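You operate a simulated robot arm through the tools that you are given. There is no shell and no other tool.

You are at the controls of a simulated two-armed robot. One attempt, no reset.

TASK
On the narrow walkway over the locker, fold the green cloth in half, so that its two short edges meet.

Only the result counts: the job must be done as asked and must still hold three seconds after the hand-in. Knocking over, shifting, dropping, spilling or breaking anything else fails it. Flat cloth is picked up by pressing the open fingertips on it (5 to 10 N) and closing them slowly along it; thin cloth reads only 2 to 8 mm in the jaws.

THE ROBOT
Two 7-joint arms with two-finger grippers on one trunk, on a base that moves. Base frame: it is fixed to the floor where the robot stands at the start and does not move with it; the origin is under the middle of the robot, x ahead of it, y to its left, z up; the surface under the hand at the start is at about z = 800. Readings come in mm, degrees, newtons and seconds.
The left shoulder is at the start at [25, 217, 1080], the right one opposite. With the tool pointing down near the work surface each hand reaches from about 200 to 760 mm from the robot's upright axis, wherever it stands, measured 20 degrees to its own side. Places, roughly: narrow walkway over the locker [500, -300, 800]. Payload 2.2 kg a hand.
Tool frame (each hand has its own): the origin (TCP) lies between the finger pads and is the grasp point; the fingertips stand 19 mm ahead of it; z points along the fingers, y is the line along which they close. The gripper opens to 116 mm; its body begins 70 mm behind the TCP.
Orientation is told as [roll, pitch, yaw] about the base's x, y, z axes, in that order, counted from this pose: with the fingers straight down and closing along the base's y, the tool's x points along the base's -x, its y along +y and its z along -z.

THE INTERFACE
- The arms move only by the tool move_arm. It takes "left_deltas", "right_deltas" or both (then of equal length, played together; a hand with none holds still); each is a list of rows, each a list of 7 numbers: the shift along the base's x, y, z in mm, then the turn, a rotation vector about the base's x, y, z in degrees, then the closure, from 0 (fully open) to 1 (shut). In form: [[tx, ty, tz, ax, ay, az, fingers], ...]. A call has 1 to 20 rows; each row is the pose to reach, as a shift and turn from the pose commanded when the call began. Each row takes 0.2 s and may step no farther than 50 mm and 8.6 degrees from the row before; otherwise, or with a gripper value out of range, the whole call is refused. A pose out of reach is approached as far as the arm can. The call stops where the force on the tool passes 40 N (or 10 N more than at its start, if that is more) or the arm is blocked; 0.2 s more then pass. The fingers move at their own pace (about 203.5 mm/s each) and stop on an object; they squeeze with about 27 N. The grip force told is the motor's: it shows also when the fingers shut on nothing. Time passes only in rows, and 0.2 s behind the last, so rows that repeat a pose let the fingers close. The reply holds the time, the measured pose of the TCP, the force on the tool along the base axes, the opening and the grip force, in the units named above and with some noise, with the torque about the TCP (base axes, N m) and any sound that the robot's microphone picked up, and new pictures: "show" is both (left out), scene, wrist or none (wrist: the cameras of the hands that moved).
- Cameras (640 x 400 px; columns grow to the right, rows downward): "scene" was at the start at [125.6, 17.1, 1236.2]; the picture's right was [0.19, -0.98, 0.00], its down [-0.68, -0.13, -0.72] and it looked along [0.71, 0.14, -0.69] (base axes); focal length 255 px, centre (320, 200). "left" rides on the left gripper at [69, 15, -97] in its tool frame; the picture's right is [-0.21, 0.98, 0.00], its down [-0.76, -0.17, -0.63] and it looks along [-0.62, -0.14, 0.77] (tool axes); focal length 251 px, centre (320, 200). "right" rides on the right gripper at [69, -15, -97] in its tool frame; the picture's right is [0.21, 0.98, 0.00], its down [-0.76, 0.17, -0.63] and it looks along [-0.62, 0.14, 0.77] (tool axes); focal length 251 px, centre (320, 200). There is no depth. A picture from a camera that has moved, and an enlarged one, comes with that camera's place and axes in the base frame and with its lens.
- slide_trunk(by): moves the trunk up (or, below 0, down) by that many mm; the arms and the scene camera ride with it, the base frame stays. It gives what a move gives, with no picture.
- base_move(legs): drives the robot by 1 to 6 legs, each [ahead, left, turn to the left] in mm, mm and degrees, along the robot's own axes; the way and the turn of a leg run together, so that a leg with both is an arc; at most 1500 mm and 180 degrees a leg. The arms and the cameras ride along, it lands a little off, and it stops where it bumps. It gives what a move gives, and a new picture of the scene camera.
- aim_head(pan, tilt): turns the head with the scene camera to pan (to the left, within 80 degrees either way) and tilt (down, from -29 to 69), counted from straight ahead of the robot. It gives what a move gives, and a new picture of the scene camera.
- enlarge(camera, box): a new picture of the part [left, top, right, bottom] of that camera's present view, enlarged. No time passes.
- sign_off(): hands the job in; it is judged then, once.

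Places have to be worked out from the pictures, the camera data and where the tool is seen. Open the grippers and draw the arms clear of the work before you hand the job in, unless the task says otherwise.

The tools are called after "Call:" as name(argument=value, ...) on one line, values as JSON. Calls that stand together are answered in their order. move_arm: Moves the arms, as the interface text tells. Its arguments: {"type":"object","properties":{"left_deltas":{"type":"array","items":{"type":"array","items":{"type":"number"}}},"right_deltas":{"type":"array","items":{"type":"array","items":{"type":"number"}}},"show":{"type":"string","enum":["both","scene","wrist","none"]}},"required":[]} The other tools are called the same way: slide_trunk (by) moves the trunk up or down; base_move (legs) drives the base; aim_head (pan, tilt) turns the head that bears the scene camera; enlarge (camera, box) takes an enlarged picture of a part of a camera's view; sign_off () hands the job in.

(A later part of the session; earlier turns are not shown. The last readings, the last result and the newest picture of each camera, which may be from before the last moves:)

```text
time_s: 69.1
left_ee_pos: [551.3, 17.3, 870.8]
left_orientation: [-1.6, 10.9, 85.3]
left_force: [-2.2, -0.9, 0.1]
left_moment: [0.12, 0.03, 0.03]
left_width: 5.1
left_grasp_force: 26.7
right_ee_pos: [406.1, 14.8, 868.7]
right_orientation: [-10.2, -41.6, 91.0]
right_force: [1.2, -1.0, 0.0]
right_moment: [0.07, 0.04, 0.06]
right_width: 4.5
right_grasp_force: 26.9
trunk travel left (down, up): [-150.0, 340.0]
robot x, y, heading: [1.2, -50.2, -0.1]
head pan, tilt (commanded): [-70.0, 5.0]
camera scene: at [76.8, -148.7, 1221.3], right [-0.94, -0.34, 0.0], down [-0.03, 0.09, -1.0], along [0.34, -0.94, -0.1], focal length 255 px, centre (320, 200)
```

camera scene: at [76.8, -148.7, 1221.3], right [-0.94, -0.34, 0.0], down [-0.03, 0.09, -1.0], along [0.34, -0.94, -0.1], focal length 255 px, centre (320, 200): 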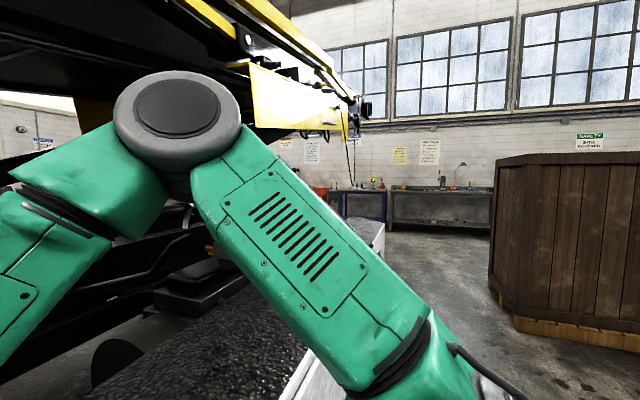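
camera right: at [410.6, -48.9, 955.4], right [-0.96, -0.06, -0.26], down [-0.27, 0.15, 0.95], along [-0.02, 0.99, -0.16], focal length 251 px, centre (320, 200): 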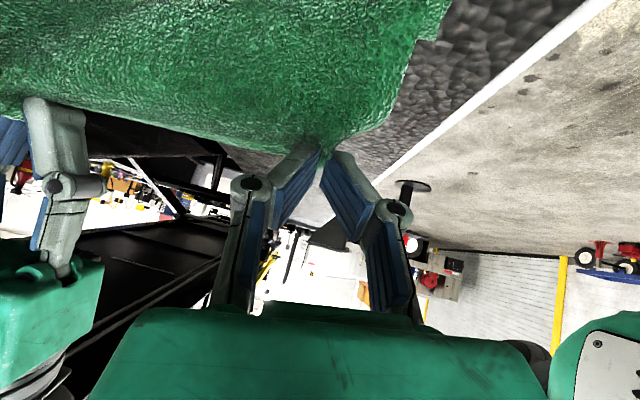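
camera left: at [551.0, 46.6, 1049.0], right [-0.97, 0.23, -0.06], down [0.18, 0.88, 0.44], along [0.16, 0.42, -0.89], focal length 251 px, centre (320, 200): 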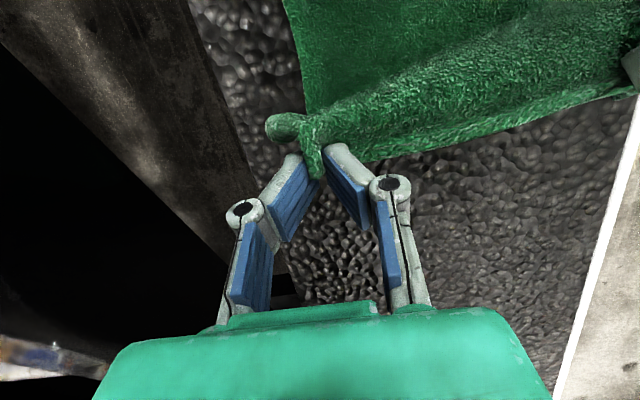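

The hands have now followed (left y 17, right y 15): it was a slow sway after the base step, not a hard block. I wait for it to settle and re-read.

Call:
move_arm(left_deltas=[[0, 0, 0, 0, 0, 0, 1], [0, 0, 0, 0, 0, 0, 1], [0, 0, 0, 0, 0, 0, 1], [0, 0, 0, 0, 0, 0, 1], [0, 0, 0, 0, 0, 0, 1], [0, 0, 0, 0, 0, 0, 1], [0, 0, 0, 0, 0, 0, 1], [0, 0, 0, 0, 0, 0, 1]], show="none")

Call:
aim_head(pan=0, tilt=45)

```text
time_s: 70.9
left_ee_pos: [551.3, 26.3, 869.8]
left_orientation: [-1.6, 11.4, 85.4]
left_force: [-1.4, 0.0, 0.0]
left_moment: [0.04, 0.01, -0.01]
left_width: 5.0
left_grasp_force: 26.9
right_ee_pos: [405.1, 23.8, 868.4]
right_orientation: [-10.3, -41.1, 91.2]
right_force: [2.5, -0.2, -0.1]
right_moment: [-0.01, 0.04, 0.04]
right_width: 4.3
right_grasp_force: 27.0
trunk travel left (down, up): [-150.0, 340.0]
robot x, y, heading: [1.6, -49.3, -0.3]
head pan, tilt (commanded): [-70.0, 5.0]
```

```text
time_s: 72.3
left_ee_pos: [551.6, 27.1, 871.5]
left_orientation: [-1.6, 11.4, 85.4]
left_force: [-1.7, -0.2, -0.6]
left_moment: [0.01, 0.03, 0.0]
left_width: 5.4
left_grasp_force: 26.7
right_ee_pos: [404.6, 24.0, 868.8]
right_orientation: [-10.3, -41.1, 91.2]
right_force: [1.6, -0.3, -0.5]
right_moment: [0.03, 0.0, 0.02]
right_width: 4.4
right_grasp_force: 27.1
trunk travel left (down, up): [-150.0, 340.0]
robot x, y, heading: [3.1, -45.8, 0.1]
head pan, tilt (commanded): [0.0, 45.0]
camera scene: at [126.7, -52.6, 1159.0], right [0.0, -1.0, 0.0], down [-0.71, 0.0, -0.7], along [0.7, 0.0, -0.71], focal length 255 px, centre (320, 200)
```

scene: 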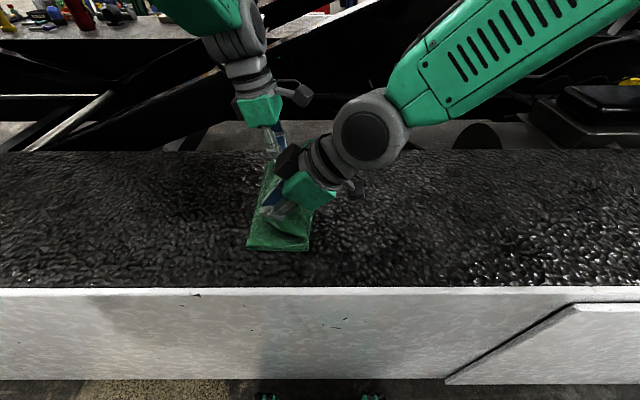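

Settled at left (552,27,871) and right (405,24,869), about 57 mm short of the target in y. I make one more base step of 32 mm and settle, leaving the rest for the arms.

Call:
base_move(legs=[[0, -32, 0]])

Call:
move_arm(left_deltas=[[0, 0, 0, 0, 0, 0, 1], [0, 0, 0, 0, 0, 0, 1], [0, 0, 0, 0, 0, 0, 1], [0, 0, 0, 0, 0, 0, 1], [0, 0, 0, 0, 0, 0, 1], [0, 0, 0, 0, 0, 0, 1], [0, 0, 0, 0, 0, 0, 1], [0, 0, 0, 0, 0, 0, 1], [0, 0, 0, 0, 0, 0, 1], [0, 0, 0, 0, 0, 0, 1], [0, 0, 0, 0, 0, 0, 1], [0, 0, 0, 0, 0, 0, 1], [0, 0, 0, 0, 0, 0, 1], [0, 0, 0, 0, 0, 0, 1], [0, 0, 0, 0, 0, 0, 1]], show="none")

Call:
move_arm(left_deltas=[[0, 0, 0, 0, 0, 0, 1], [0, 0, 0, 0, 0, 0, 1], [0, 0, 0, 0, 0, 0, 1], [0, 0, 0, 0, 0, 0, 1], [0, 0, 0, 0, 0, 0, 1], [0, 0, 0, 0, 0, 0, 1], [0, 0, 0, 0, 0, 0, 1], [0, 0, 0, 0, 0, 0, 1], [0, 0, 0, 0, 0, 0, 1], [0, 0, 0, 0, 0, 0, 1], [0, 0, 0, 0, 0, 0, 1]], show="both")

```text
time_s: 73.1
left_ee_pos: [552.3, 10.9, 869.9]
left_orientation: [-1.6, 12.2, 85.5]
left_force: [-2.7, 0.4, -0.2]
left_moment: [-0.06, 0.02, 0.0]
left_width: 5.4
left_grasp_force: 27.3
right_ee_pos: [404.7, 5.5, 867.7]
right_orientation: [-10.3, -40.3, 91.4]
right_force: [2.3, 0.4, -0.2]
right_moment: [-0.01, 0.0, 0.01]
right_width: 4.4
right_grasp_force: 27.1
trunk travel left (down, up): [-150.0, 340.0]
robot x, y, heading: [3.8, -76.9, -0.3]
head pan, tilt (commanded): [0.0, 45.0]
camera scene: at [126.7, -77.5, 1159.0], right [0.0, -1.0, 0.0], down [-0.71, 0.0, -0.7], along [0.7, 0.0, -0.71], focal length 255 px, centre (320, 200)
```

scene: 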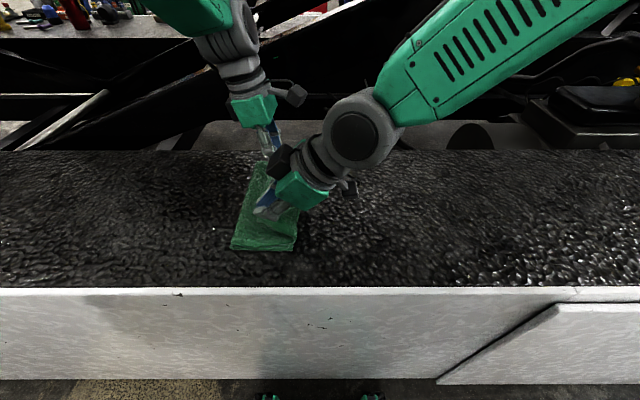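

```text
time_s: 76.3
left_ee_pos: [549.6, 10.1, 871.4]
left_orientation: [-1.8, 12.2, 85.6]
left_force: [-1.7, -0.8, 1.1]
left_moment: [0.01, 0.0, -0.04]
left_width: 5.3
left_grasp_force: 27.1
right_ee_pos: [402.2, 7.6, 868.6]
right_orientation: [-10.6, -40.3, 91.3]
right_force: [1.7, -0.5, -0.3]
right_moment: [-0.06, 0.02, 0.02]
right_width: 4.5
right_grasp_force: 27.6
trunk travel left (down, up): [-150.0, 340.0]
robot x, y, heading: [0.2, -73.3, 0.0]
head pan, tilt (commanded): [0.0, 45.0]
```

```text
time_s: 78.7
left_ee_pos: [548.9, 10.6, 870.8]
left_orientation: [-1.8, 12.2, 85.5]
left_force: [-2.2, 0.4, -0.1]
left_moment: [0.03, 0.02, 0.0]
left_width: 5.4
left_grasp_force: 27.5
right_ee_pos: [402.6, 6.0, 869.0]
right_orientation: [-10.6, -40.3, 91.4]
right_force: [2.4, 0.1, -0.4]
right_moment: [0.01, -0.06, 0.02]
right_width: 4.5
right_grasp_force: 27.1
trunk travel left (down, up): [-150.0, 340.0]
robot x, y, heading: [-0.3, -78.4, 0.2]
head pan, tilt (commanded): [0.0, 45.0]
camera scene: at [126.7, -77.2, 1159.0], right [0.0, -1.0, 0.0], down [-0.71, 0.0, -0.7], along [0.7, 0.0, -0.71], focal length 255 px, centre (320, 200)
camera left: at [527.3, -33.9, 980.3], right [-0.96, 0.28, -0.08], down [0.21, 0.86, 0.46], along [0.19, 0.43, -0.88], focal length 251 px, centre (320, 200)
```

scene: 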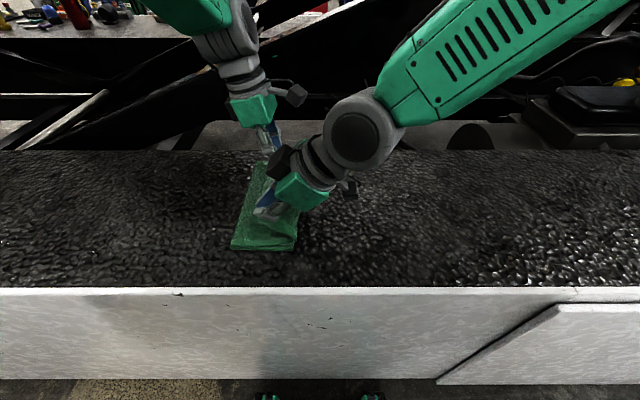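
left: 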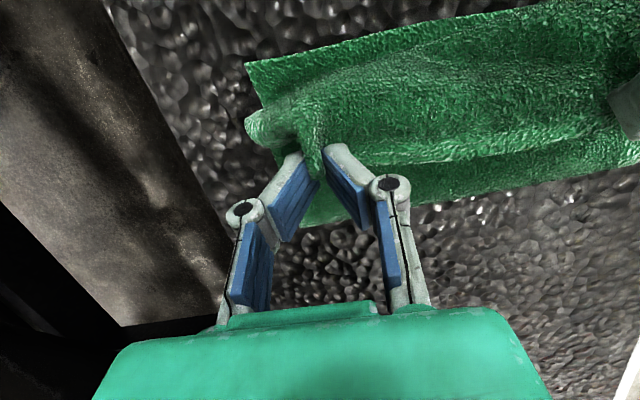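

Settled at left (549,10,871), right (402,6,869); C is still at (362,-38), so the lower layer hasn't slipped. Now the arms do the rest: −40 mm in y while sinking to z≈840.

Call:
move_arm(left_deltas=[[0.5, -6, -2, 0, 0, 0, 1], [1, -12, -5, 0, 0, 0, 1], [1.5, -18, -9, 0, 0, 0, 1], [2, -24, -13, 0, 0, 0, 1], [2.5, -29, -17, 0, 0, 0, 1], [3, -33, -21, 0, 0, 0, 1], [3, -37, -26, 0, 0, 0, 1], [3, -39, -30, 0, 0, 0, 1], [3, -39, -30, 0, 0, 0, 1], [3, -39, -30, 0, 0, 0, 1], [3, -39, -30, 0, 0, 0, 1]], right_deltas=[[0, -6, -2, 0, 0, 0, 1], [0, -12, -5, 0, 0, 0, 1], [0, -18, -9, 0, 0, 0, 1], [0, -24, -13, 0, 0, 0, 1], [0, -30, -17, 0, 0, 0, 1], [0, -35, -21, 0, 0, 0, 1], [0, -39, -26, 0, 0, 0, 1], [0, -41, -30, 0, 0, 0, 1], [0, -41, -30, 0, 0, 0, 1], [0, -41, -30, 0, 0, 0, 1], [0, -41, -30, 0, 0, 0, 1]], show="both")

```text
time_s: 81.1
left_ee_pos: [554.7, -25.7, 842.3]
left_orientation: [-1.8, 12.5, 85.8]
left_force: [-4.6, 0.9, -0.5]
left_moment: [0.02, 0.05, -0.04]
left_width: 5.2
left_grasp_force: 26.9
right_ee_pos: [403.0, -33.4, 839.9]
right_orientation: [-10.7, -40.2, 91.4]
right_force: [5.3, -0.6, 0.1]
right_moment: [-0.01, -0.13, -0.01]
right_width: 4.2
right_grasp_force: 27.5
trunk travel left (down, up): [-150.0, 340.0]
robot x, y, heading: [0.7, -78.6, -0.3]
head pan, tilt (commanded): [0.0, 45.0]
camera scene: at [126.7, -76.9, 1159.0], right [0.0, -1.0, 0.0], down [-0.71, 0.0, -0.7], along [0.7, 0.0, -0.71], focal length 255 px, centre (320, 200)
camera right: at [402.4, -149.0, 868.6], right [-0.96, -0.07, -0.28], down [-0.28, 0.19, 0.94], along [-0.02, 0.98, -0.2], focal length 251 px, centre (320, 200)
camera left: at [531.3, -70.7, 950.9], right [-0.96, 0.27, -0.08], down [0.21, 0.86, 0.46], along [0.19, 0.42, -0.89], focal length 251 px, centre (320, 200)
```

scene: 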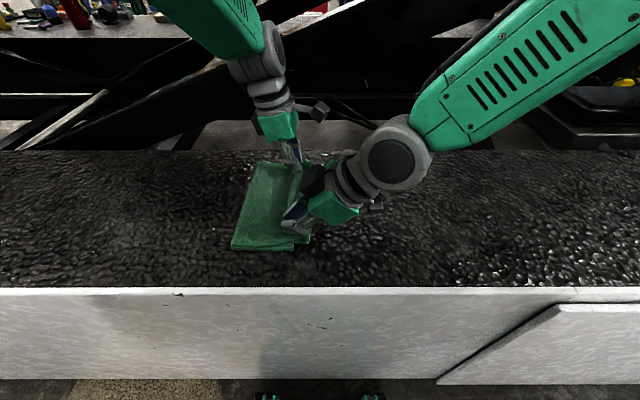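
right: 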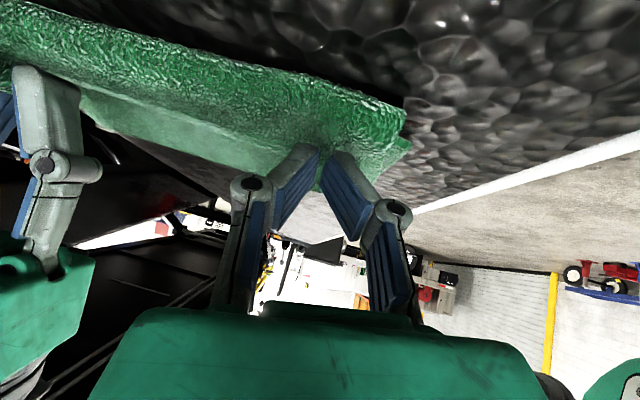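
left: 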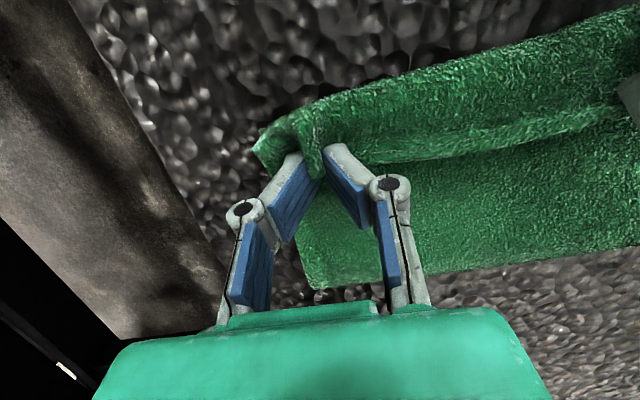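

The flap is over, but the cloth is stiff: it bulges past BC in a rounded lip (about y=−60) and the crease sits at y≈72 instead of about 100. I zoom in to judge the shape before correcting.

Call:
enlarge(camera="scene", box=[200, 120, 400, 270])

Call:
enlarge(camera="left", box=[200, 0, 640, 320])

Call:
enlarge(camera="right", box=[0, 0, 480, 300])

```text
2.67 times, centred on (300, 195) of scene
camera zoom: at [126.7, -76.9, 1159.0], right [0.0, -1.0, 0.0], down [-0.71, 0.0, -0.7], along [0.7, 0.0, -0.71], focal length 680 px, centre (373, 213)
```

zoom: 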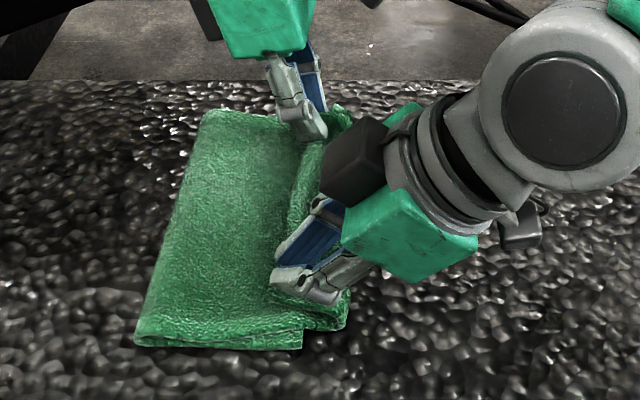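

```text
1.25 times, centred on (420, 160) of left
camera zoom: at [531.3, -70.7, 950.9], right [-0.96, 0.27, -0.08], down [0.21, 0.86, 0.46], along [0.19, 0.42, -0.89], focal length 314 px, centre (195, 250)
```

zoom: 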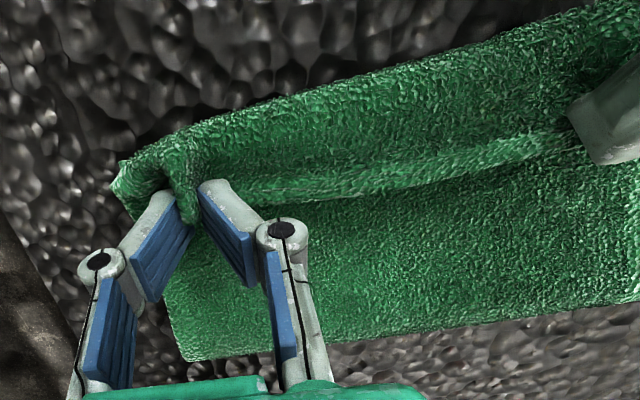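

```text
1.33 times, centred on (240, 150) of right
camera zoom: at [402.4, -149.0, 868.6], right [-0.96, -0.07, -0.28], down [-0.28, 0.19, 0.94], along [-0.02, 0.98, -0.2], focal length 335 px, centre (427, 267)
```

zoom: 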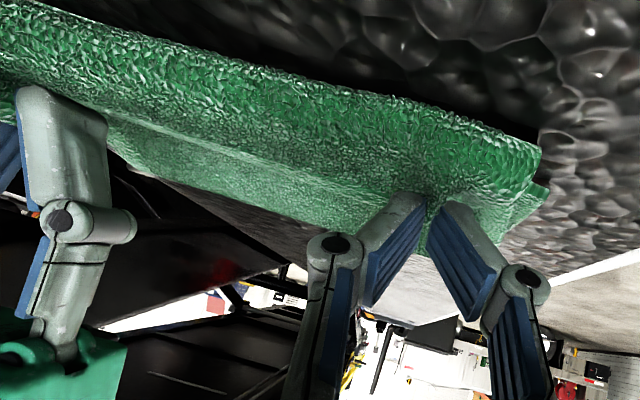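

The zoom makes it clear: slack let the cloth fold like a Z (crease at y≈69, with a wide hem turned back at the hands). I'll go back up to unfold it: lift both hands to about 130 mm above the true middle line (y≈100), then lay the flap down again keeping it nearly taut.

Call:
move_arm(left_deltas=[[0.5, 5, 15, 0, 0, 0, 1], [1, 12, 30, 0, 0, 0, 1], [1.5, 22, 45, 0, 0, 0, 1], [2, 34, 60, 0, 0, 0, 1], [2.5, 48, 73, 0, 0, 0, 1], [3, 63, 85, 0, 0, 0, 1], [3.5, 80, 95, 0, 0, 0, 1], [4, 97, 102, 0, 0, 0, 1], [4.5, 113, 107, 0, 0, 0, 1], [5, 126, 110, 0, 0, 0, 1], [5, 126, 110, 0, 0, 0, 1], [5, 126, 110, 0, 0, 0, 1], [5, 126, 110, 0, 0, 0, 1], [5, 126, 110, 0, 0, 0, 1]], right_deltas=[[0.6, 5, 15, 0, 0, 0, 1], [1.3, 12, 30, 0, 0, 0, 1], [2, 22, 45, 0, 0, 0, 1], [2.6, 35, 60, 0, 0, 0, 1], [3.3, 49, 73, 0, 0, 0, 1], [4, 65, 85, 0, 0, 0, 1], [4.6, 82, 94, 0, 0, 0, 1], [5.2, 99, 101, 0, 0, 0, 1], [5.8, 115, 105, 0, 0, 0, 1], [6.5, 129, 108, 0, 0, 0, 1], [6.5, 129, 108, 0, 0, 0, 1], [6.5, 129, 108, 0, 0, 0, 1], [6.5, 129, 108, 0, 0, 0, 1], [6.5, 129, 108, 0, 0, 0, 1]], show="both")

```text
time_s: 84.1
left_ee_pos: [555.8, 97.9, 950.2]
left_orientation: [-1.8, 12.3, 85.5]
left_force: [-2.9, 0.9, -0.7]
left_moment: [0.02, 0.05, -0.04]
left_width: 5.6
left_grasp_force: 27.1
right_ee_pos: [407.3, 97.1, 947.0]
right_orientation: [-10.6, -40.2, 91.4]
right_force: [1.9, -0.4, -0.1]
right_moment: [0.04, 0.0, 0.03]
right_width: 4.2
right_grasp_force: 26.8
trunk travel left (down, up): [-150.0, 340.0]
robot x, y, heading: [0.8, -73.8, 0.0]
head pan, tilt (commanded): [0.0, 45.0]
camera scene: at [126.5, -75.3, 1159.0], right [0.0, -1.0, 0.0], down [-0.71, 0.0, -0.7], along [0.7, 0.0, -0.71], focal length 255 px, centre (320, 200)
camera right: at [408.9, -19.2, 977.5], right [-0.96, -0.07, -0.28], down [-0.28, 0.19, 0.94], along [-0.02, 0.98, -0.2], focal length 251 px, centre (320, 200)
camera left: at [534.7, 54.3, 1059.9], right [-0.96, 0.28, -0.08], down [0.21, 0.86, 0.46], along [0.19, 0.43, -0.88], focal length 251 px, centre (320, 200)
```

scene: 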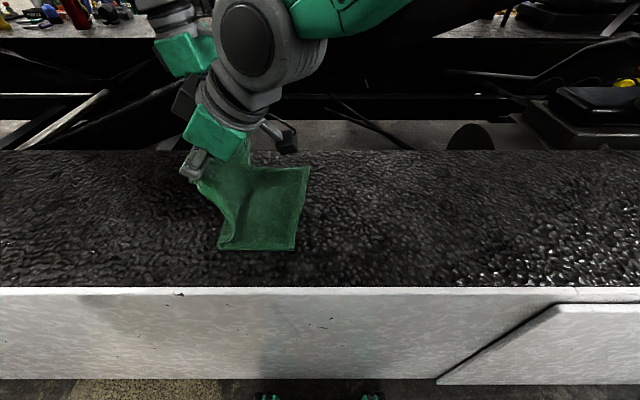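
right: 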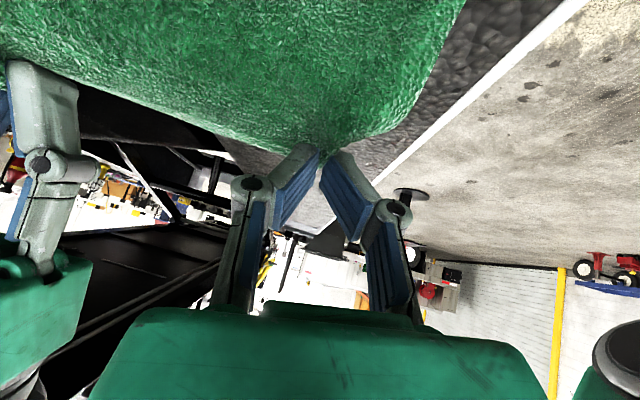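
left: 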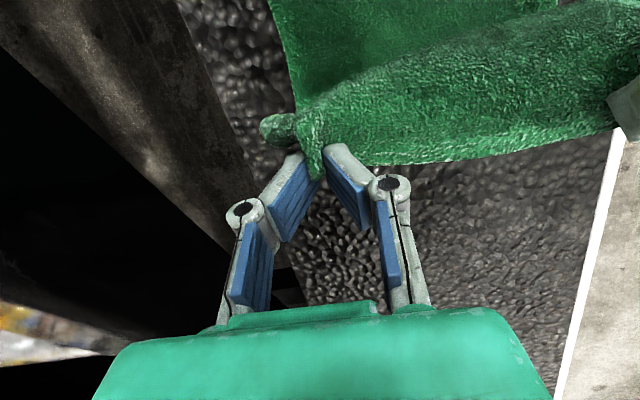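

The flap now hangs from the hands and the lower layer lies flat again out to y≈94 near side, with B(585,-50) and C(364,-32) unmoved. I lay it down again along a nearly taut quarter circle, first to about 64°.

Call:
move_arm(left_deltas=[[-0.4, -17.4, 2.1, 0, 0, 0, 1], [-0.8, -34.5, -1.7, 0, 0, 0, 1], [-1.2, -50.9, -8, 0, 0, 0, 1], [-1.6, -66.3, -16.7, 0, 0, 0, 1], [-2, -80.4, -27.5, 0, 0, 0, 1], [-2.3, -92.9, -40.3, 0, 0, 0, 1], [-2.5, -103.6, -54.8, 0, 0, 0, 1], [-2.7, -112.4, -70.8, 0, 0, 0, 1], [-2.7, -112.4, -70.8, 0, 0, 0, 1], [-2.7, -112.4, -70.8, 0, 0, 0, 1]], right_deltas=[[-0.7, -18.2, 6.2, 0, 0, 0, 1], [-1.4, -36.2, 2.3, 0, 0, 0, 1], [-2, -53.3, -4.2, 0, 0, 0, 1], [-2.6, -69.4, -13.2, 0, 0, 0, 1], [-3.2, -84.2, -24.5, 0, 0, 0, 1], [-3.7, -97.3, -37.7, 0, 0, 0, 1], [-4.1, -108.6, -52.8, 0, 0, 0, 1], [-4.5, -117.8, -69.4, 0, 0, 0, 1], [-4.5, -117.8, -69.4, 0, 0, 0, 1], [-4.5, -117.8, -69.4, 0, 0, 0, 1]], show="both")

Call:
enlarge(camera="scene", box=[180, 120, 380, 270])

```text
time_s: 86.3
left_ee_pos: [555.1, -16.0, 880.6]
left_orientation: [-1.9, 12.3, 85.6]
left_force: [-4.3, -0.5, -0.3]
left_moment: [0.0, 0.05, 0.0]
left_width: 5.5
left_grasp_force: 27.3
right_ee_pos: [404.0, -21.8, 877.0]
right_orientation: [-10.6, -40.4, 91.4]
right_force: [4.1, -0.2, 0.0]
right_moment: [0.01, -0.1, -0.01]
right_width: 4.7
right_grasp_force: 27.0
trunk travel left (down, up): [-150.0, 340.0]
robot x, y, heading: [2.0, -76.0, -0.1]
head pan, tilt (commanded): [0.0, 45.0]
camera scene: at [126.9, -77.0, 1158.9], right [0.0, -1.0, 0.0], down [-0.71, 0.0, -0.7], along [0.7, 0.0, -0.71], focal length 255 px, centre (320, 200)
camera right: at [404.3, -137.6, 907.3], right [-0.96, -0.07, -0.28], down [-0.28, 0.19, 0.94], along [-0.02, 0.98, -0.2], focal length 251 px, centre (320, 200)
camera left: at [532.6, -59.2, 990.0], right [-0.96, 0.28, -0.08], down [0.21, 0.86, 0.46], along [0.19, 0.43, -0.88], focal length 251 px, centre (320, 200)
```

scene: 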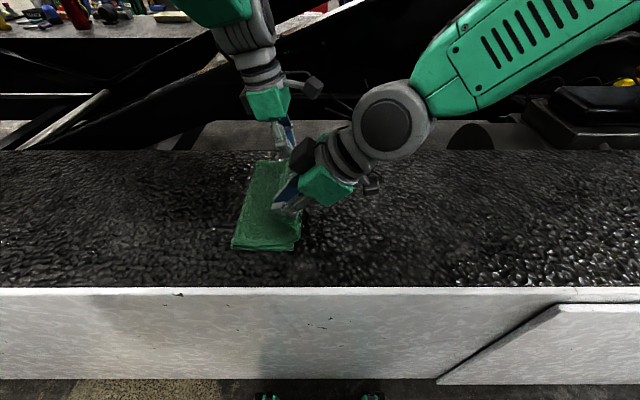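
right: 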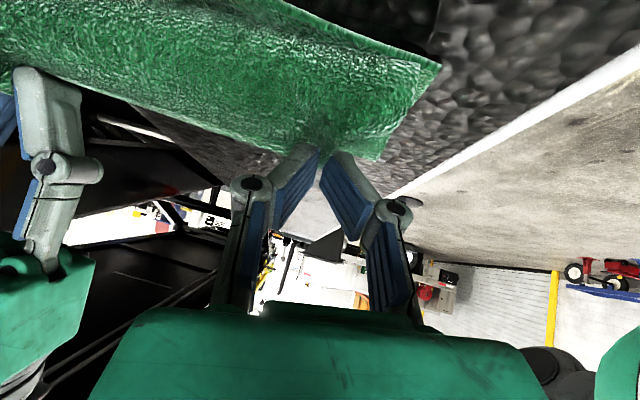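
left: 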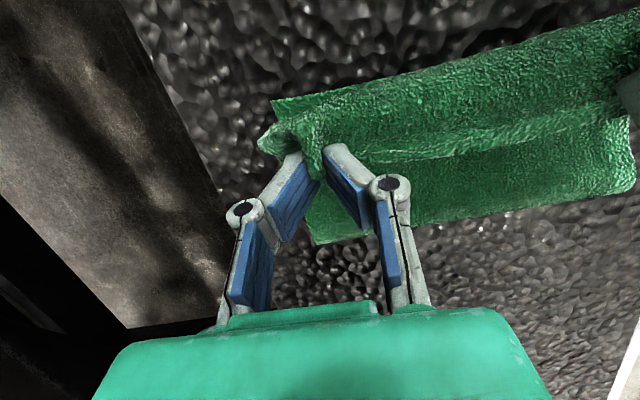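

```text
2.67 times, centred on (280, 195) of scene
camera zoom: at [126.9, -77.0, 1158.9], right [0.0, -1.0, 0.0], down [-0.71, 0.0, -0.7], along [0.7, 0.0, -0.71], focal length 680 px, centre (427, 213)
```

zoom: 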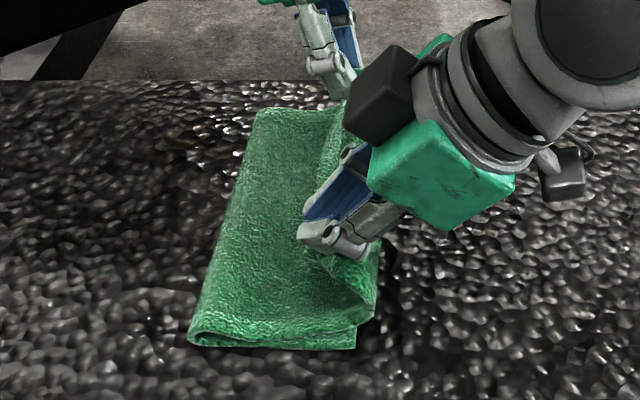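

The soft cloth again rolled its crease to y≈70 because the high, heavy flap pulls it along. The right way is to unroll fully and fold low: I swing the hands back up and out to y≈+200 so the cloth lies flat again, ready for a low pass.

Call:
move_arm(left_deltas=[[0, 15, 20, 0, 0, 0, 1], [1, 35, 38, 0, 0, 0, 1], [1.5, 57, 53, 0, 0, 0, 1], [2, 82, 64, 0, 0, 0, 1], [3, 108, 70, 0, 0, 0, 1], [4, 134, 68, 0, 0, 0, 1], [5, 158, 58, 0, 0, 0, 1], [6, 180, 42, 0, 0, 0, 1], [7, 198, 20, 0, 0, 0, 1], [8, 210, -5, 0, 0, 0, 1], [8.5, 218, -26, 0, 0, 0, 1], [8.5, 218, -26, 0, 0, 0, 1], [8.5, 218, -26, 0, 0, 0, 1], [8.5, 218, -26, 0, 0, 0, 1]], right_deltas=[[0, 15, 20, 0, 0, 0, 1], [1, 35, 38, 0, 0, 0, 1], [1.5, 57, 53, 0, 0, 0, 1], [2, 82, 64, 0, 0, 0, 1], [3, 108, 70, 0, 0, 0, 1], [4, 134, 68, 0, 0, 0, 1], [5, 158, 58, 0, 0, 0, 1], [6, 180, 42, 0, 0, 0, 1], [7, 198, 20, 0, 0, 0, 1], [8, 210, -5, 0, 0, 0, 1], [8.5, 218, -26, 0, 0, 0, 1], [8.5, 218, -26, 0, 0, 0, 1], [8.5, 218, -26, 0, 0, 0, 1], [8.5, 218, -26, 0, 0, 0, 1]], show="both")

Call:
enlarge(camera="scene", box=[120, 120, 340, 280])

```text
time_s: 89.5
left_ee_pos: [560.8, 202.6, 856.0]
left_orientation: [-2.2, 12.2, 85.5]
left_force: [-0.1, -0.6, -0.4]
left_moment: [-0.01, 0.01, 0.0]
left_width: 5.4
left_grasp_force: 26.8
right_ee_pos: [441.0, 178.7, 874.3]
right_orientation: [-10.1, -43.0, 87.8]
right_force: [-0.6, -0.7, -0.9]
right_moment: [0.0, 0.0, 0.04]
right_width: 4.3
right_grasp_force: 26.4
trunk travel left (down, up): [-150.0, 340.0]
robot x, y, heading: [-0.5, -75.9, -0.6]
head pan, tilt (commanded): [0.0, 45.0]
stopped in row 14 (right hand): the arm was blocked; the commanded pose is now the measured one
camera scene: at [126.6, -73.9, 1159.0], right [0.0, -1.0, 0.0], down [-0.71, 0.0, -0.7], along [0.7, 0.0, -0.71], focal length 255 px, centre (320, 200)
camera right: at [434.9, 62.6, 898.5], right [-0.96, 0.0, -0.27], down [-0.27, 0.16, 0.95], along [0.04, 0.99, -0.16], focal length 251 px, centre (320, 200)
camera left: at [538.2, 158.6, 965.1], right [-0.96, 0.28, -0.08], down [0.21, 0.86, 0.46], along [0.2, 0.43, -0.88], focal length 251 px, centre (320, 200)
```

scene: 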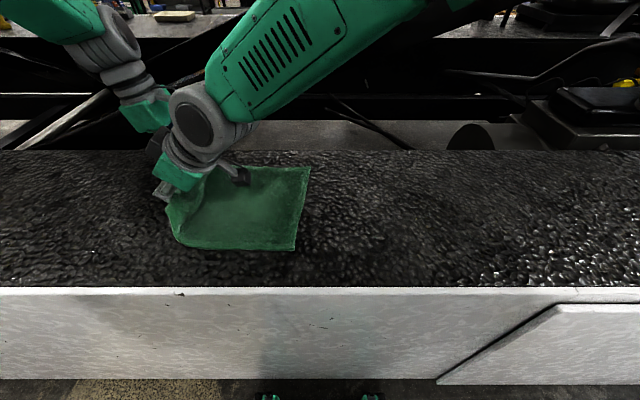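
right: 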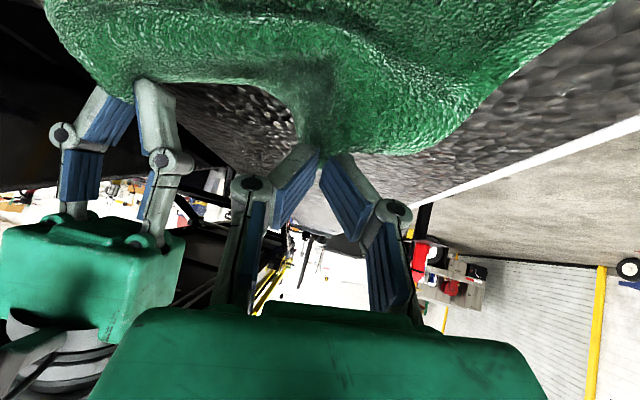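
left: 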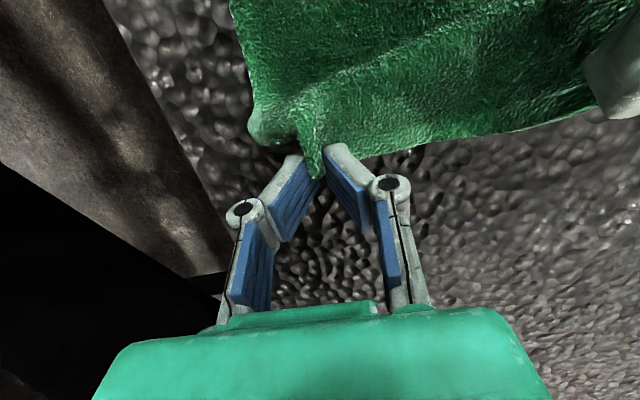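

```text
2.50 times, centred on (230, 200) of scene
camera zoom: at [126.6, -73.9, 1159.0], right [0.0, -1.0, 0.0], down [-0.71, 0.0, -0.7], along [0.7, 0.0, -0.71], focal length 637 px, centre (545, 200)
```

zoom: 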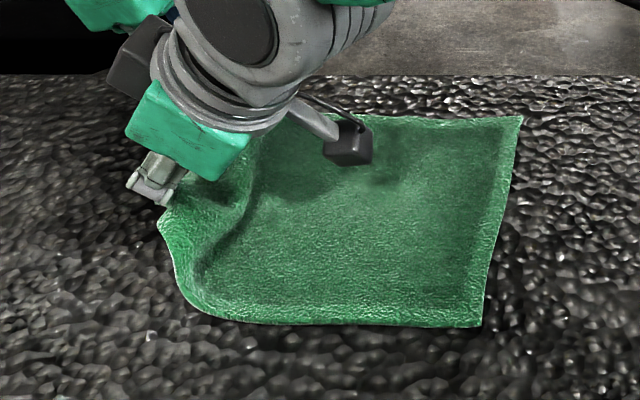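

The cloth is flat again out to y≈160 (B(586,-53), C(363,-31) unchanged), although the right arm ran out of reach at (441,179). Now the low pass: bring the tips down to about 20 mm above the cloth and move −y slowly.

Call:
move_arm(right_deltas=[[-10, -8, -10, 0, 0, 0, 1], [-20, -16, -20, 0, 0, 0, 1], [-28, -24, -30, 0, 0, 0, 1], [-32.5, -31, -37, 0, 0, 0, 1], [-33.3, -46, -37, 0, 0, 0, 1], [-34.1, -61, -37, 0, 0, 0, 1], [-35, -76, -37, 0, 0, 0, 1], [-35.8, -91, -37, 0, 0, 0, 1], [-36.6, -106, -37, 0, 0, 0, 1], [-37.5, -121, -37, 0, 0, 0, 1], [-37.5, -121, -37, 0, 0, 0, 1], [-37.5, -121, -37, 0, 0, 0, 1]], left_deltas=[[-0.5, -12, -4, 0, 0, 0, 1], [-1, -24, -8, 0, 0, 0, 1], [-1.5, -36, -12, 0, 0, 0, 1], [-2, -48, -15, 0, 0, 0, 1], [-2.8, -63, -15, 0, 0, 0, 1], [-3.6, -78, -15, 0, 0, 0, 1], [-4.5, -93, -15, 0, 0, 0, 1], [-5.3, -108, -15, 0, 0, 0, 1], [-6.1, -123, -15, 0, 0, 0, 1], [-7, -138, -15, 0, 0, 0, 1], [-7, -138, -15, 0, 0, 0, 1], [-7, -138, -15, 0, 0, 0, 1]], show="both")

Call:
enlarge(camera="scene", box=[140, 120, 340, 270])

```text
time_s: 92.1
left_ee_pos: [555.3, 64.4, 842.1]
left_orientation: [-2.0, 12.2, 85.5]
left_force: [-6.8, 0.6, 0.6]
left_moment: [0.01, 0.13, -0.09]
left_width: 5.2
left_grasp_force: 26.4
right_ee_pos: [401.4, 62.3, 838.6]
right_orientation: [-10.6, -42.7, 88.5]
right_force: [5.9, -0.7, 0.3]
right_moment: [-0.02, -0.13, -0.02]
right_width: 4.4
right_grasp_force: 26.8
trunk travel left (down, up): [-150.0, 340.0]
robot x, y, heading: [1.9, -76.0, -0.3]
head pan, tilt (commanded): [0.0, 45.0]
camera scene: at [126.7, -75.2, 1159.0], right [0.0, -1.0, 0.0], down [-0.71, 0.0, -0.7], along [0.7, 0.0, -0.71], focal length 255 px, centre (320, 200)
camera right: at [396.0, -55.2, 862.1], right [-0.96, -0.01, -0.28], down [-0.28, 0.16, 0.95], along [0.03, 0.99, -0.16], focal length 251 px, centre (320, 200)
camera left: at [531.7, 20.6, 949.9], right [-0.96, 0.28, -0.08], down [0.21, 0.86, 0.46], along [0.2, 0.43, -0.88], focal length 251 px, centre (320, 200)
```

scene: 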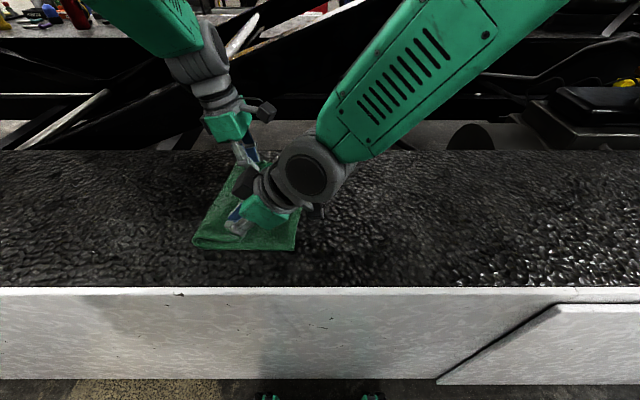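
right: 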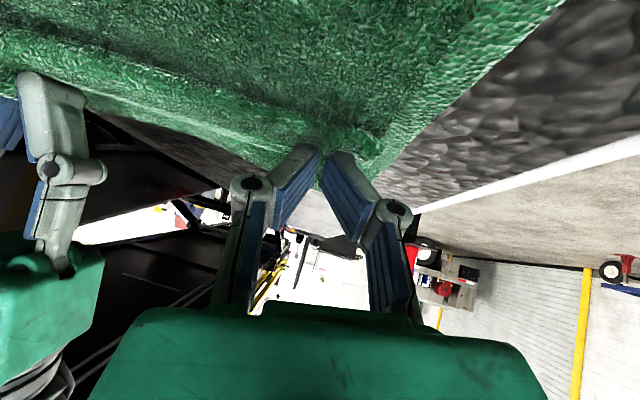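
left: 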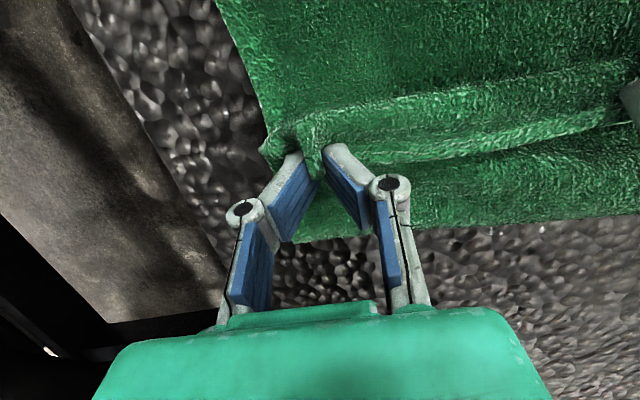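

```text
2.67 times, centred on (240, 195) of scene
camera zoom: at [126.7, -75.2, 1159.0], right [0.0, -1.0, 0.0], down [-0.71, 0.0, -0.7], along [0.7, 0.0, -0.71], focal length 680 px, centre (533, 213)
```

zoom: 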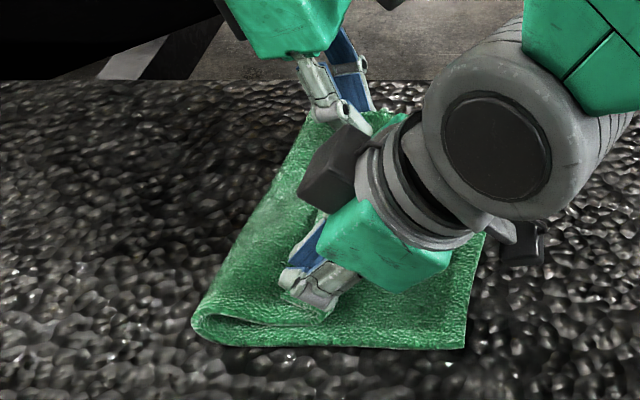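

The low pass works: crease is at y≈138 with the flap lying flat and no slack. I continue another 45 mm at the same height.

Call:
move_arm(right_deltas=[[0.5, -9, 0, 0, 0, 0, 1], [1, -18, 0, 0, 0, 0, 1], [1, -27, 0, 0, 0, 0, 1], [1, -36, 0, 0, 0, 0, 1], [1, -45, 0, 0, 0, 0, 1], [1, -45, 0, 0, 0, 0, 1], [1, -45, 0, 0, 0, 0, 1], [1, -45, 0, 0, 0, 0, 1]], left_deltas=[[-0.5, -9, 0, 0, 0, 0, 1], [-1, -18, 0, 0, 0, 0, 1], [-2, -27, 0, 0, 0, 0, 1], [-2.5, -36, 0, 0, 0, 0, 1], [-3, -45, 0, 0, 0, 0, 1], [-3, -45, 0, 0, 0, 0, 1], [-3, -45, 0, 0, 0, 0, 1], [-3, -45, 0, 0, 0, 0, 1]], show="both")

Call:
enlarge(camera="scene", box=[140, 120, 340, 270])

```text
time_s: 93.9
left_ee_pos: [552.1, 20.1, 840.6]
left_orientation: [-2.0, 12.1, 85.5]
left_force: [-2.7, 1.1, -0.6]
left_moment: [-0.01, 0.04, -0.02]
left_width: 5.5
left_grasp_force: 27.2
right_ee_pos: [401.2, 16.0, 838.1]
right_orientation: [-10.5, -42.7, 88.6]
right_force: [2.7, 0.2, 0.0]
right_moment: [0.01, -0.01, 0.0]
right_width: 4.4
right_grasp_force: 27.5
trunk travel left (down, up): [-150.0, 340.0]
robot x, y, heading: [-1.3, -78.5, -0.2]
head pan, tilt (commanded): [0.0, 45.0]
camera scene: at [126.7, -76.2, 1159.0], right [0.0, -1.0, 0.0], down [-0.71, 0.0, -0.7], along [0.7, 0.0, -0.71], focal length 255 px, centre (320, 200)
camera right: at [396.0, -101.0, 862.6], right [-0.96, -0.01, -0.28], down [-0.27, 0.16, 0.95], along [0.03, 0.99, -0.16], focal length 251 px, centre (320, 200)
camera left: at [528.6, -25.2, 949.9], right [-0.96, 0.28, -0.08], down [0.21, 0.86, 0.46], along [0.2, 0.43, -0.88], focal length 251 px, centre (320, 200)
```

scene: 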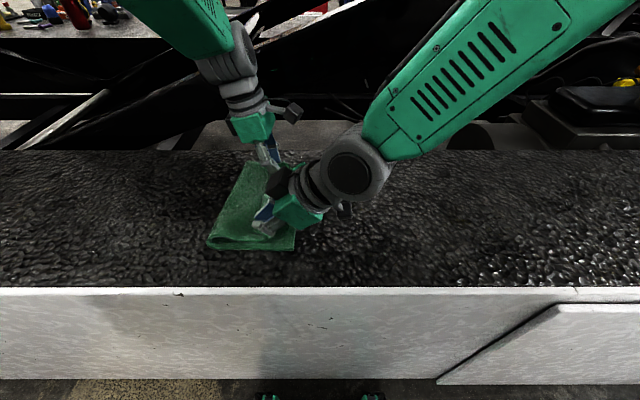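
right: 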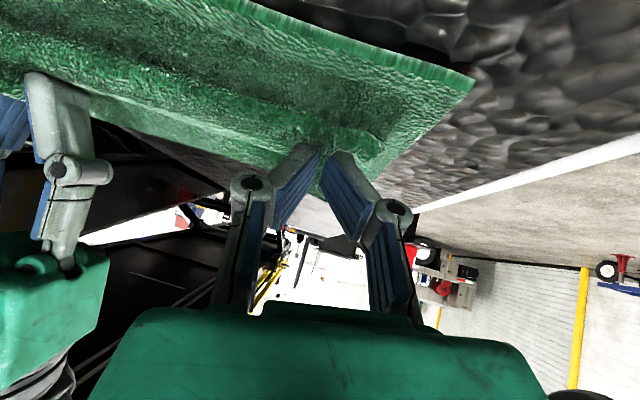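
left: 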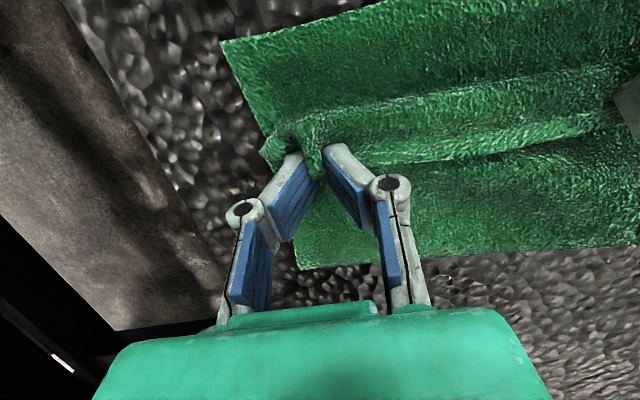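

```text
2.67 times, centred on (240, 195) of scene
camera zoom: at [126.7, -76.2, 1159.0], right [0.0, -1.0, 0.0], down [-0.71, 0.0, -0.7], along [0.7, 0.0, -0.71], focal length 680 px, centre (533, 213)
```

zoom: 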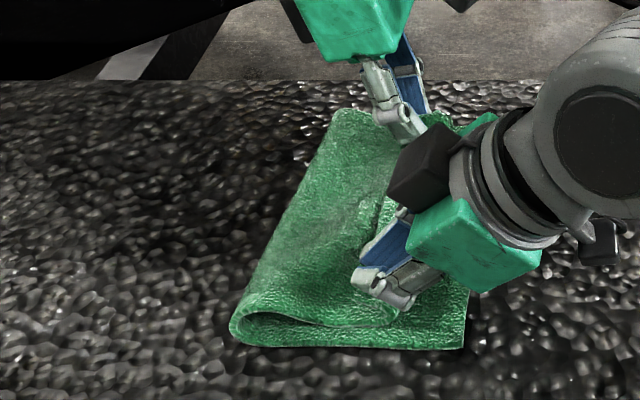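

Crease is now right on the middle line (near y≈111, far y≈90) with the lower layer unmoved. Only the last ~40 mm near the hands is still turned under, so I lift slightly and roll the hands over to just short of BC.

Call:
move_arm(right_deltas=[[0, -5, 8, 0, 0, 0, 1], [0, -11, 15, 0, 0, 0, 1], [0, -20, 17, 0, 0, 0, 1], [0, -29, 15, 0, 0, 0, 1], [0, -37, 9, 0, 0, 0, 1], [0, -43, 2, 0, 0, 0, 1], [0, -47, -4, 0, 0, 0, 1], [0, -47, -4, 0, 0, 0, 1], [0, -47, -4, 0, 0, 0, 1]], left_deltas=[[0, -5, 8, 0, 0, 0, 1], [0, -11, 15, 0, 0, 0, 1], [0, -19, 17, 0, 0, 0, 1], [0, -27, 15, 0, 0, 0, 1], [0, -34, 9, 0, 0, 0, 1], [0, -39, 2, 0, 0, 0, 1], [0, -43, -4, 0, 0, 0, 1], [0, -43, -4, 0, 0, 0, 1], [0, -43, -4, 0, 0, 0, 1]], show="both")

Call:
enlarge(camera="scene", box=[160, 120, 360, 270])

```text
time_s: 95.9
left_ee_pos: [556.0, -18.0, 839.3]
left_orientation: [-2.1, 13.1, 86.4]
left_force: [-6.7, -0.2, -0.7]
left_moment: [0.02, 0.19, -0.08]
left_width: 5.4
left_grasp_force: 27.2
right_ee_pos: [401.3, -32.2, 836.2]
right_orientation: [-10.5, -42.8, 88.5]
right_force: [8.2, 0.4, 1.3]
right_moment: [0.04, -0.14, 0.01]
right_width: 4.7
right_grasp_force: 26.3
trunk travel left (down, up): [-150.0, 340.0]
robot x, y, heading: [0.2, -76.3, 0.1]
head pan, tilt (commanded): [0.0, 45.0]
camera scene: at [126.8, -76.8, 1159.0], right [0.0, -1.0, 0.0], down [-0.71, 0.0, -0.7], along [0.7, 0.0, -0.71], focal length 255 px, centre (320, 200)
camera right: at [396.2, -149.1, 858.6], right [-0.96, -0.01, -0.28], down [-0.27, 0.16, 0.95], along [0.03, 0.99, -0.16], focal length 251 px, centre (320, 200)
camera left: at [533.6, -61.1, 949.7], right [-0.96, 0.26, -0.08], down [0.2, 0.87, 0.45], along [0.19, 0.42, -0.89], focal length 251 px, centre (320, 200)
```

scene: 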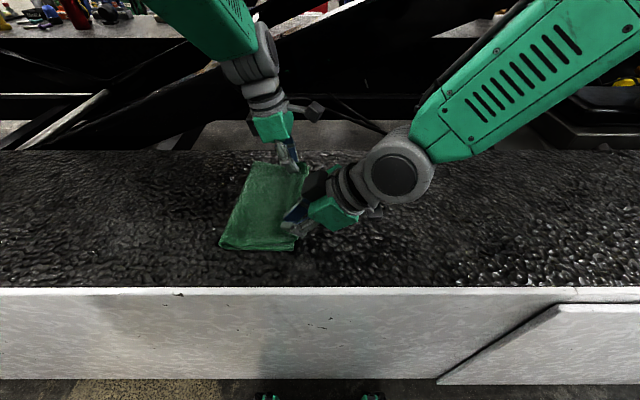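
right: 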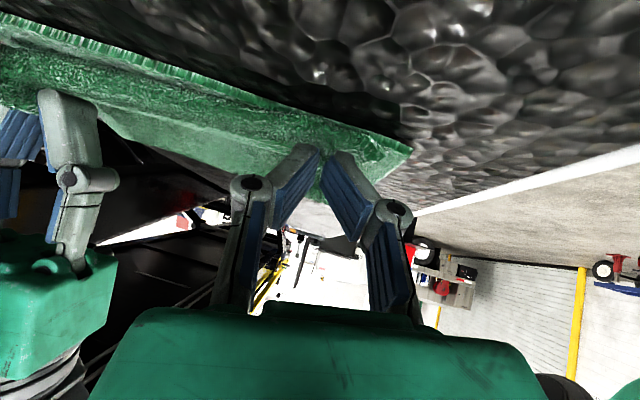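
left: 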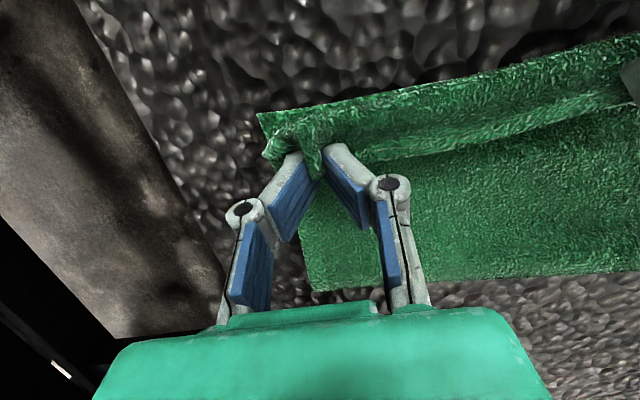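

```text
2.67 times, centred on (260, 195) of scene
camera zoom: at [126.8, -76.8, 1159.0], right [0.0, -1.0, 0.0], down [-0.71, 0.0, -0.7], along [0.7, 0.0, -0.71], focal length 680 px, centre (480, 213)
```

zoom: 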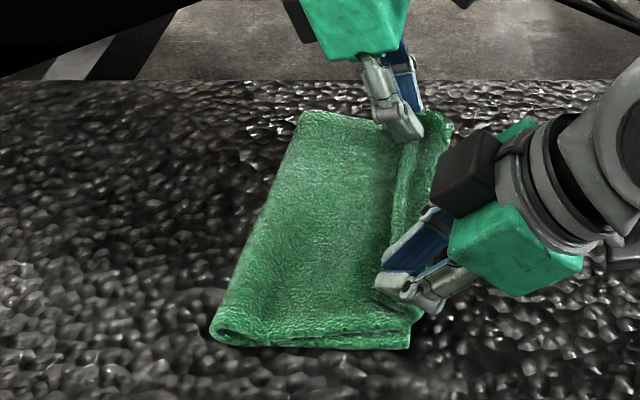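

That just dragged the whole flap (crease slipped to y≈92/74), so the previous position was right: release there, then push the turned-under hem open with a fingertip. I swing back up and out once more to reset the crease.

Call:
move_arm(left_deltas=[[0, 10, 20, 0, 0, 0, 1], [0.5, 25, 42, 0, 0, 0, 1], [1, 45, 64, 0, 0, 0, 1], [1.5, 70, 85, 0, 0, 0, 1], [2, 95, 103, 0, 0, 0, 1], [3, 120, 110, 0, 0, 0, 1], [4, 143, 106, 0, 0, 0, 1], [5, 163, 92, 0, 0, 0, 1], [6, 178, 70, 0, 0, 0, 1], [7, 188, 45, 0, 0, 0, 1], [7, 193, 20, 0, 0, 0, 1], [7, 193, 20, 0, 0, 0, 1], [7, 193, 20, 0, 0, 0, 1]], right_deltas=[[0, 10, 20, 0, 0, 0, 1], [0.7, 25, 42, 0, 0, 0, 1], [1.4, 45, 64, 0, 0, 0, 1], [2, 70, 85, 0, 0, 0, 1], [3, 95, 103, 0, 0, 0, 1], [4, 120, 110, 0, 0, 0, 1], [5, 143, 106, 0, 0, 0, 1], [6, 163, 92, 0, 0, 0, 1], [7, 178, 70, 0, 0, 0, 1], [8, 188, 45, 0, 0, 0, 1], [8, 193, 20, 0, 0, 0, 1], [8, 193, 20, 0, 0, 0, 1], [8, 193, 20, 0, 0, 0, 1]], show="scene")

Call:
enlarge(camera="scene", box=[120, 120, 340, 280])

```text
time_s: 98.7
left_ee_pos: [559.7, 170.5, 855.9]
left_orientation: [-2.0, 12.2, 85.5]
left_force: [0.0, 0.5, 0.0]
left_moment: [-0.02, 0.01, 0.03]
left_width: 5.5
left_grasp_force: 26.9
right_ee_pos: [422.8, 156.1, 865.2]
right_orientation: [-10.3, -44.3, 87.0]
right_force: [0.0, 0.9, 0.2]
right_moment: [0.02, 0.02, 0.04]
right_width: 4.2
right_grasp_force: 26.7
trunk travel left (down, up): [-150.0, 340.0]
robot x, y, heading: [1.6, -79.6, 0.1]
head pan, tilt (commanded): [0.0, 45.0]
camera scene: at [127.1, -74.3, 1158.9], right [0.0, -1.0, 0.0], down [-0.71, 0.0, -0.7], along [0.7, 0.0, -0.71], focal length 255 px, centre (320, 200)
```

scene: 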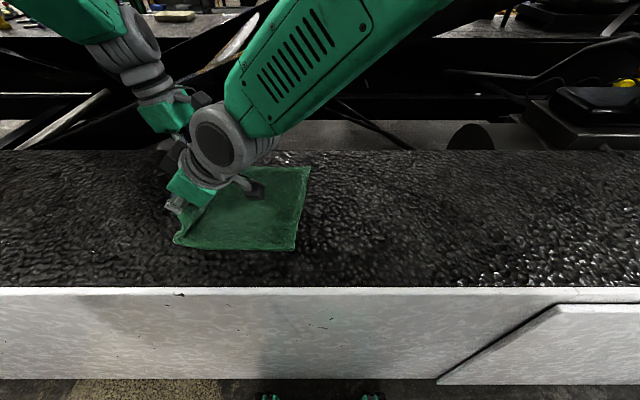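

```text
2.50 times, centred on (230, 200) of scene
camera zoom: at [127.1, -74.3, 1158.9], right [0.0, -1.0, 0.0], down [-0.71, 0.0, -0.7], along [0.7, 0.0, -0.71], focal length 637 px, centre (545, 200)
```

zoom: 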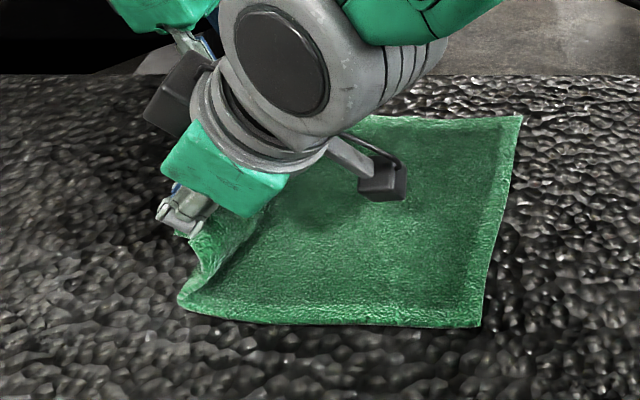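

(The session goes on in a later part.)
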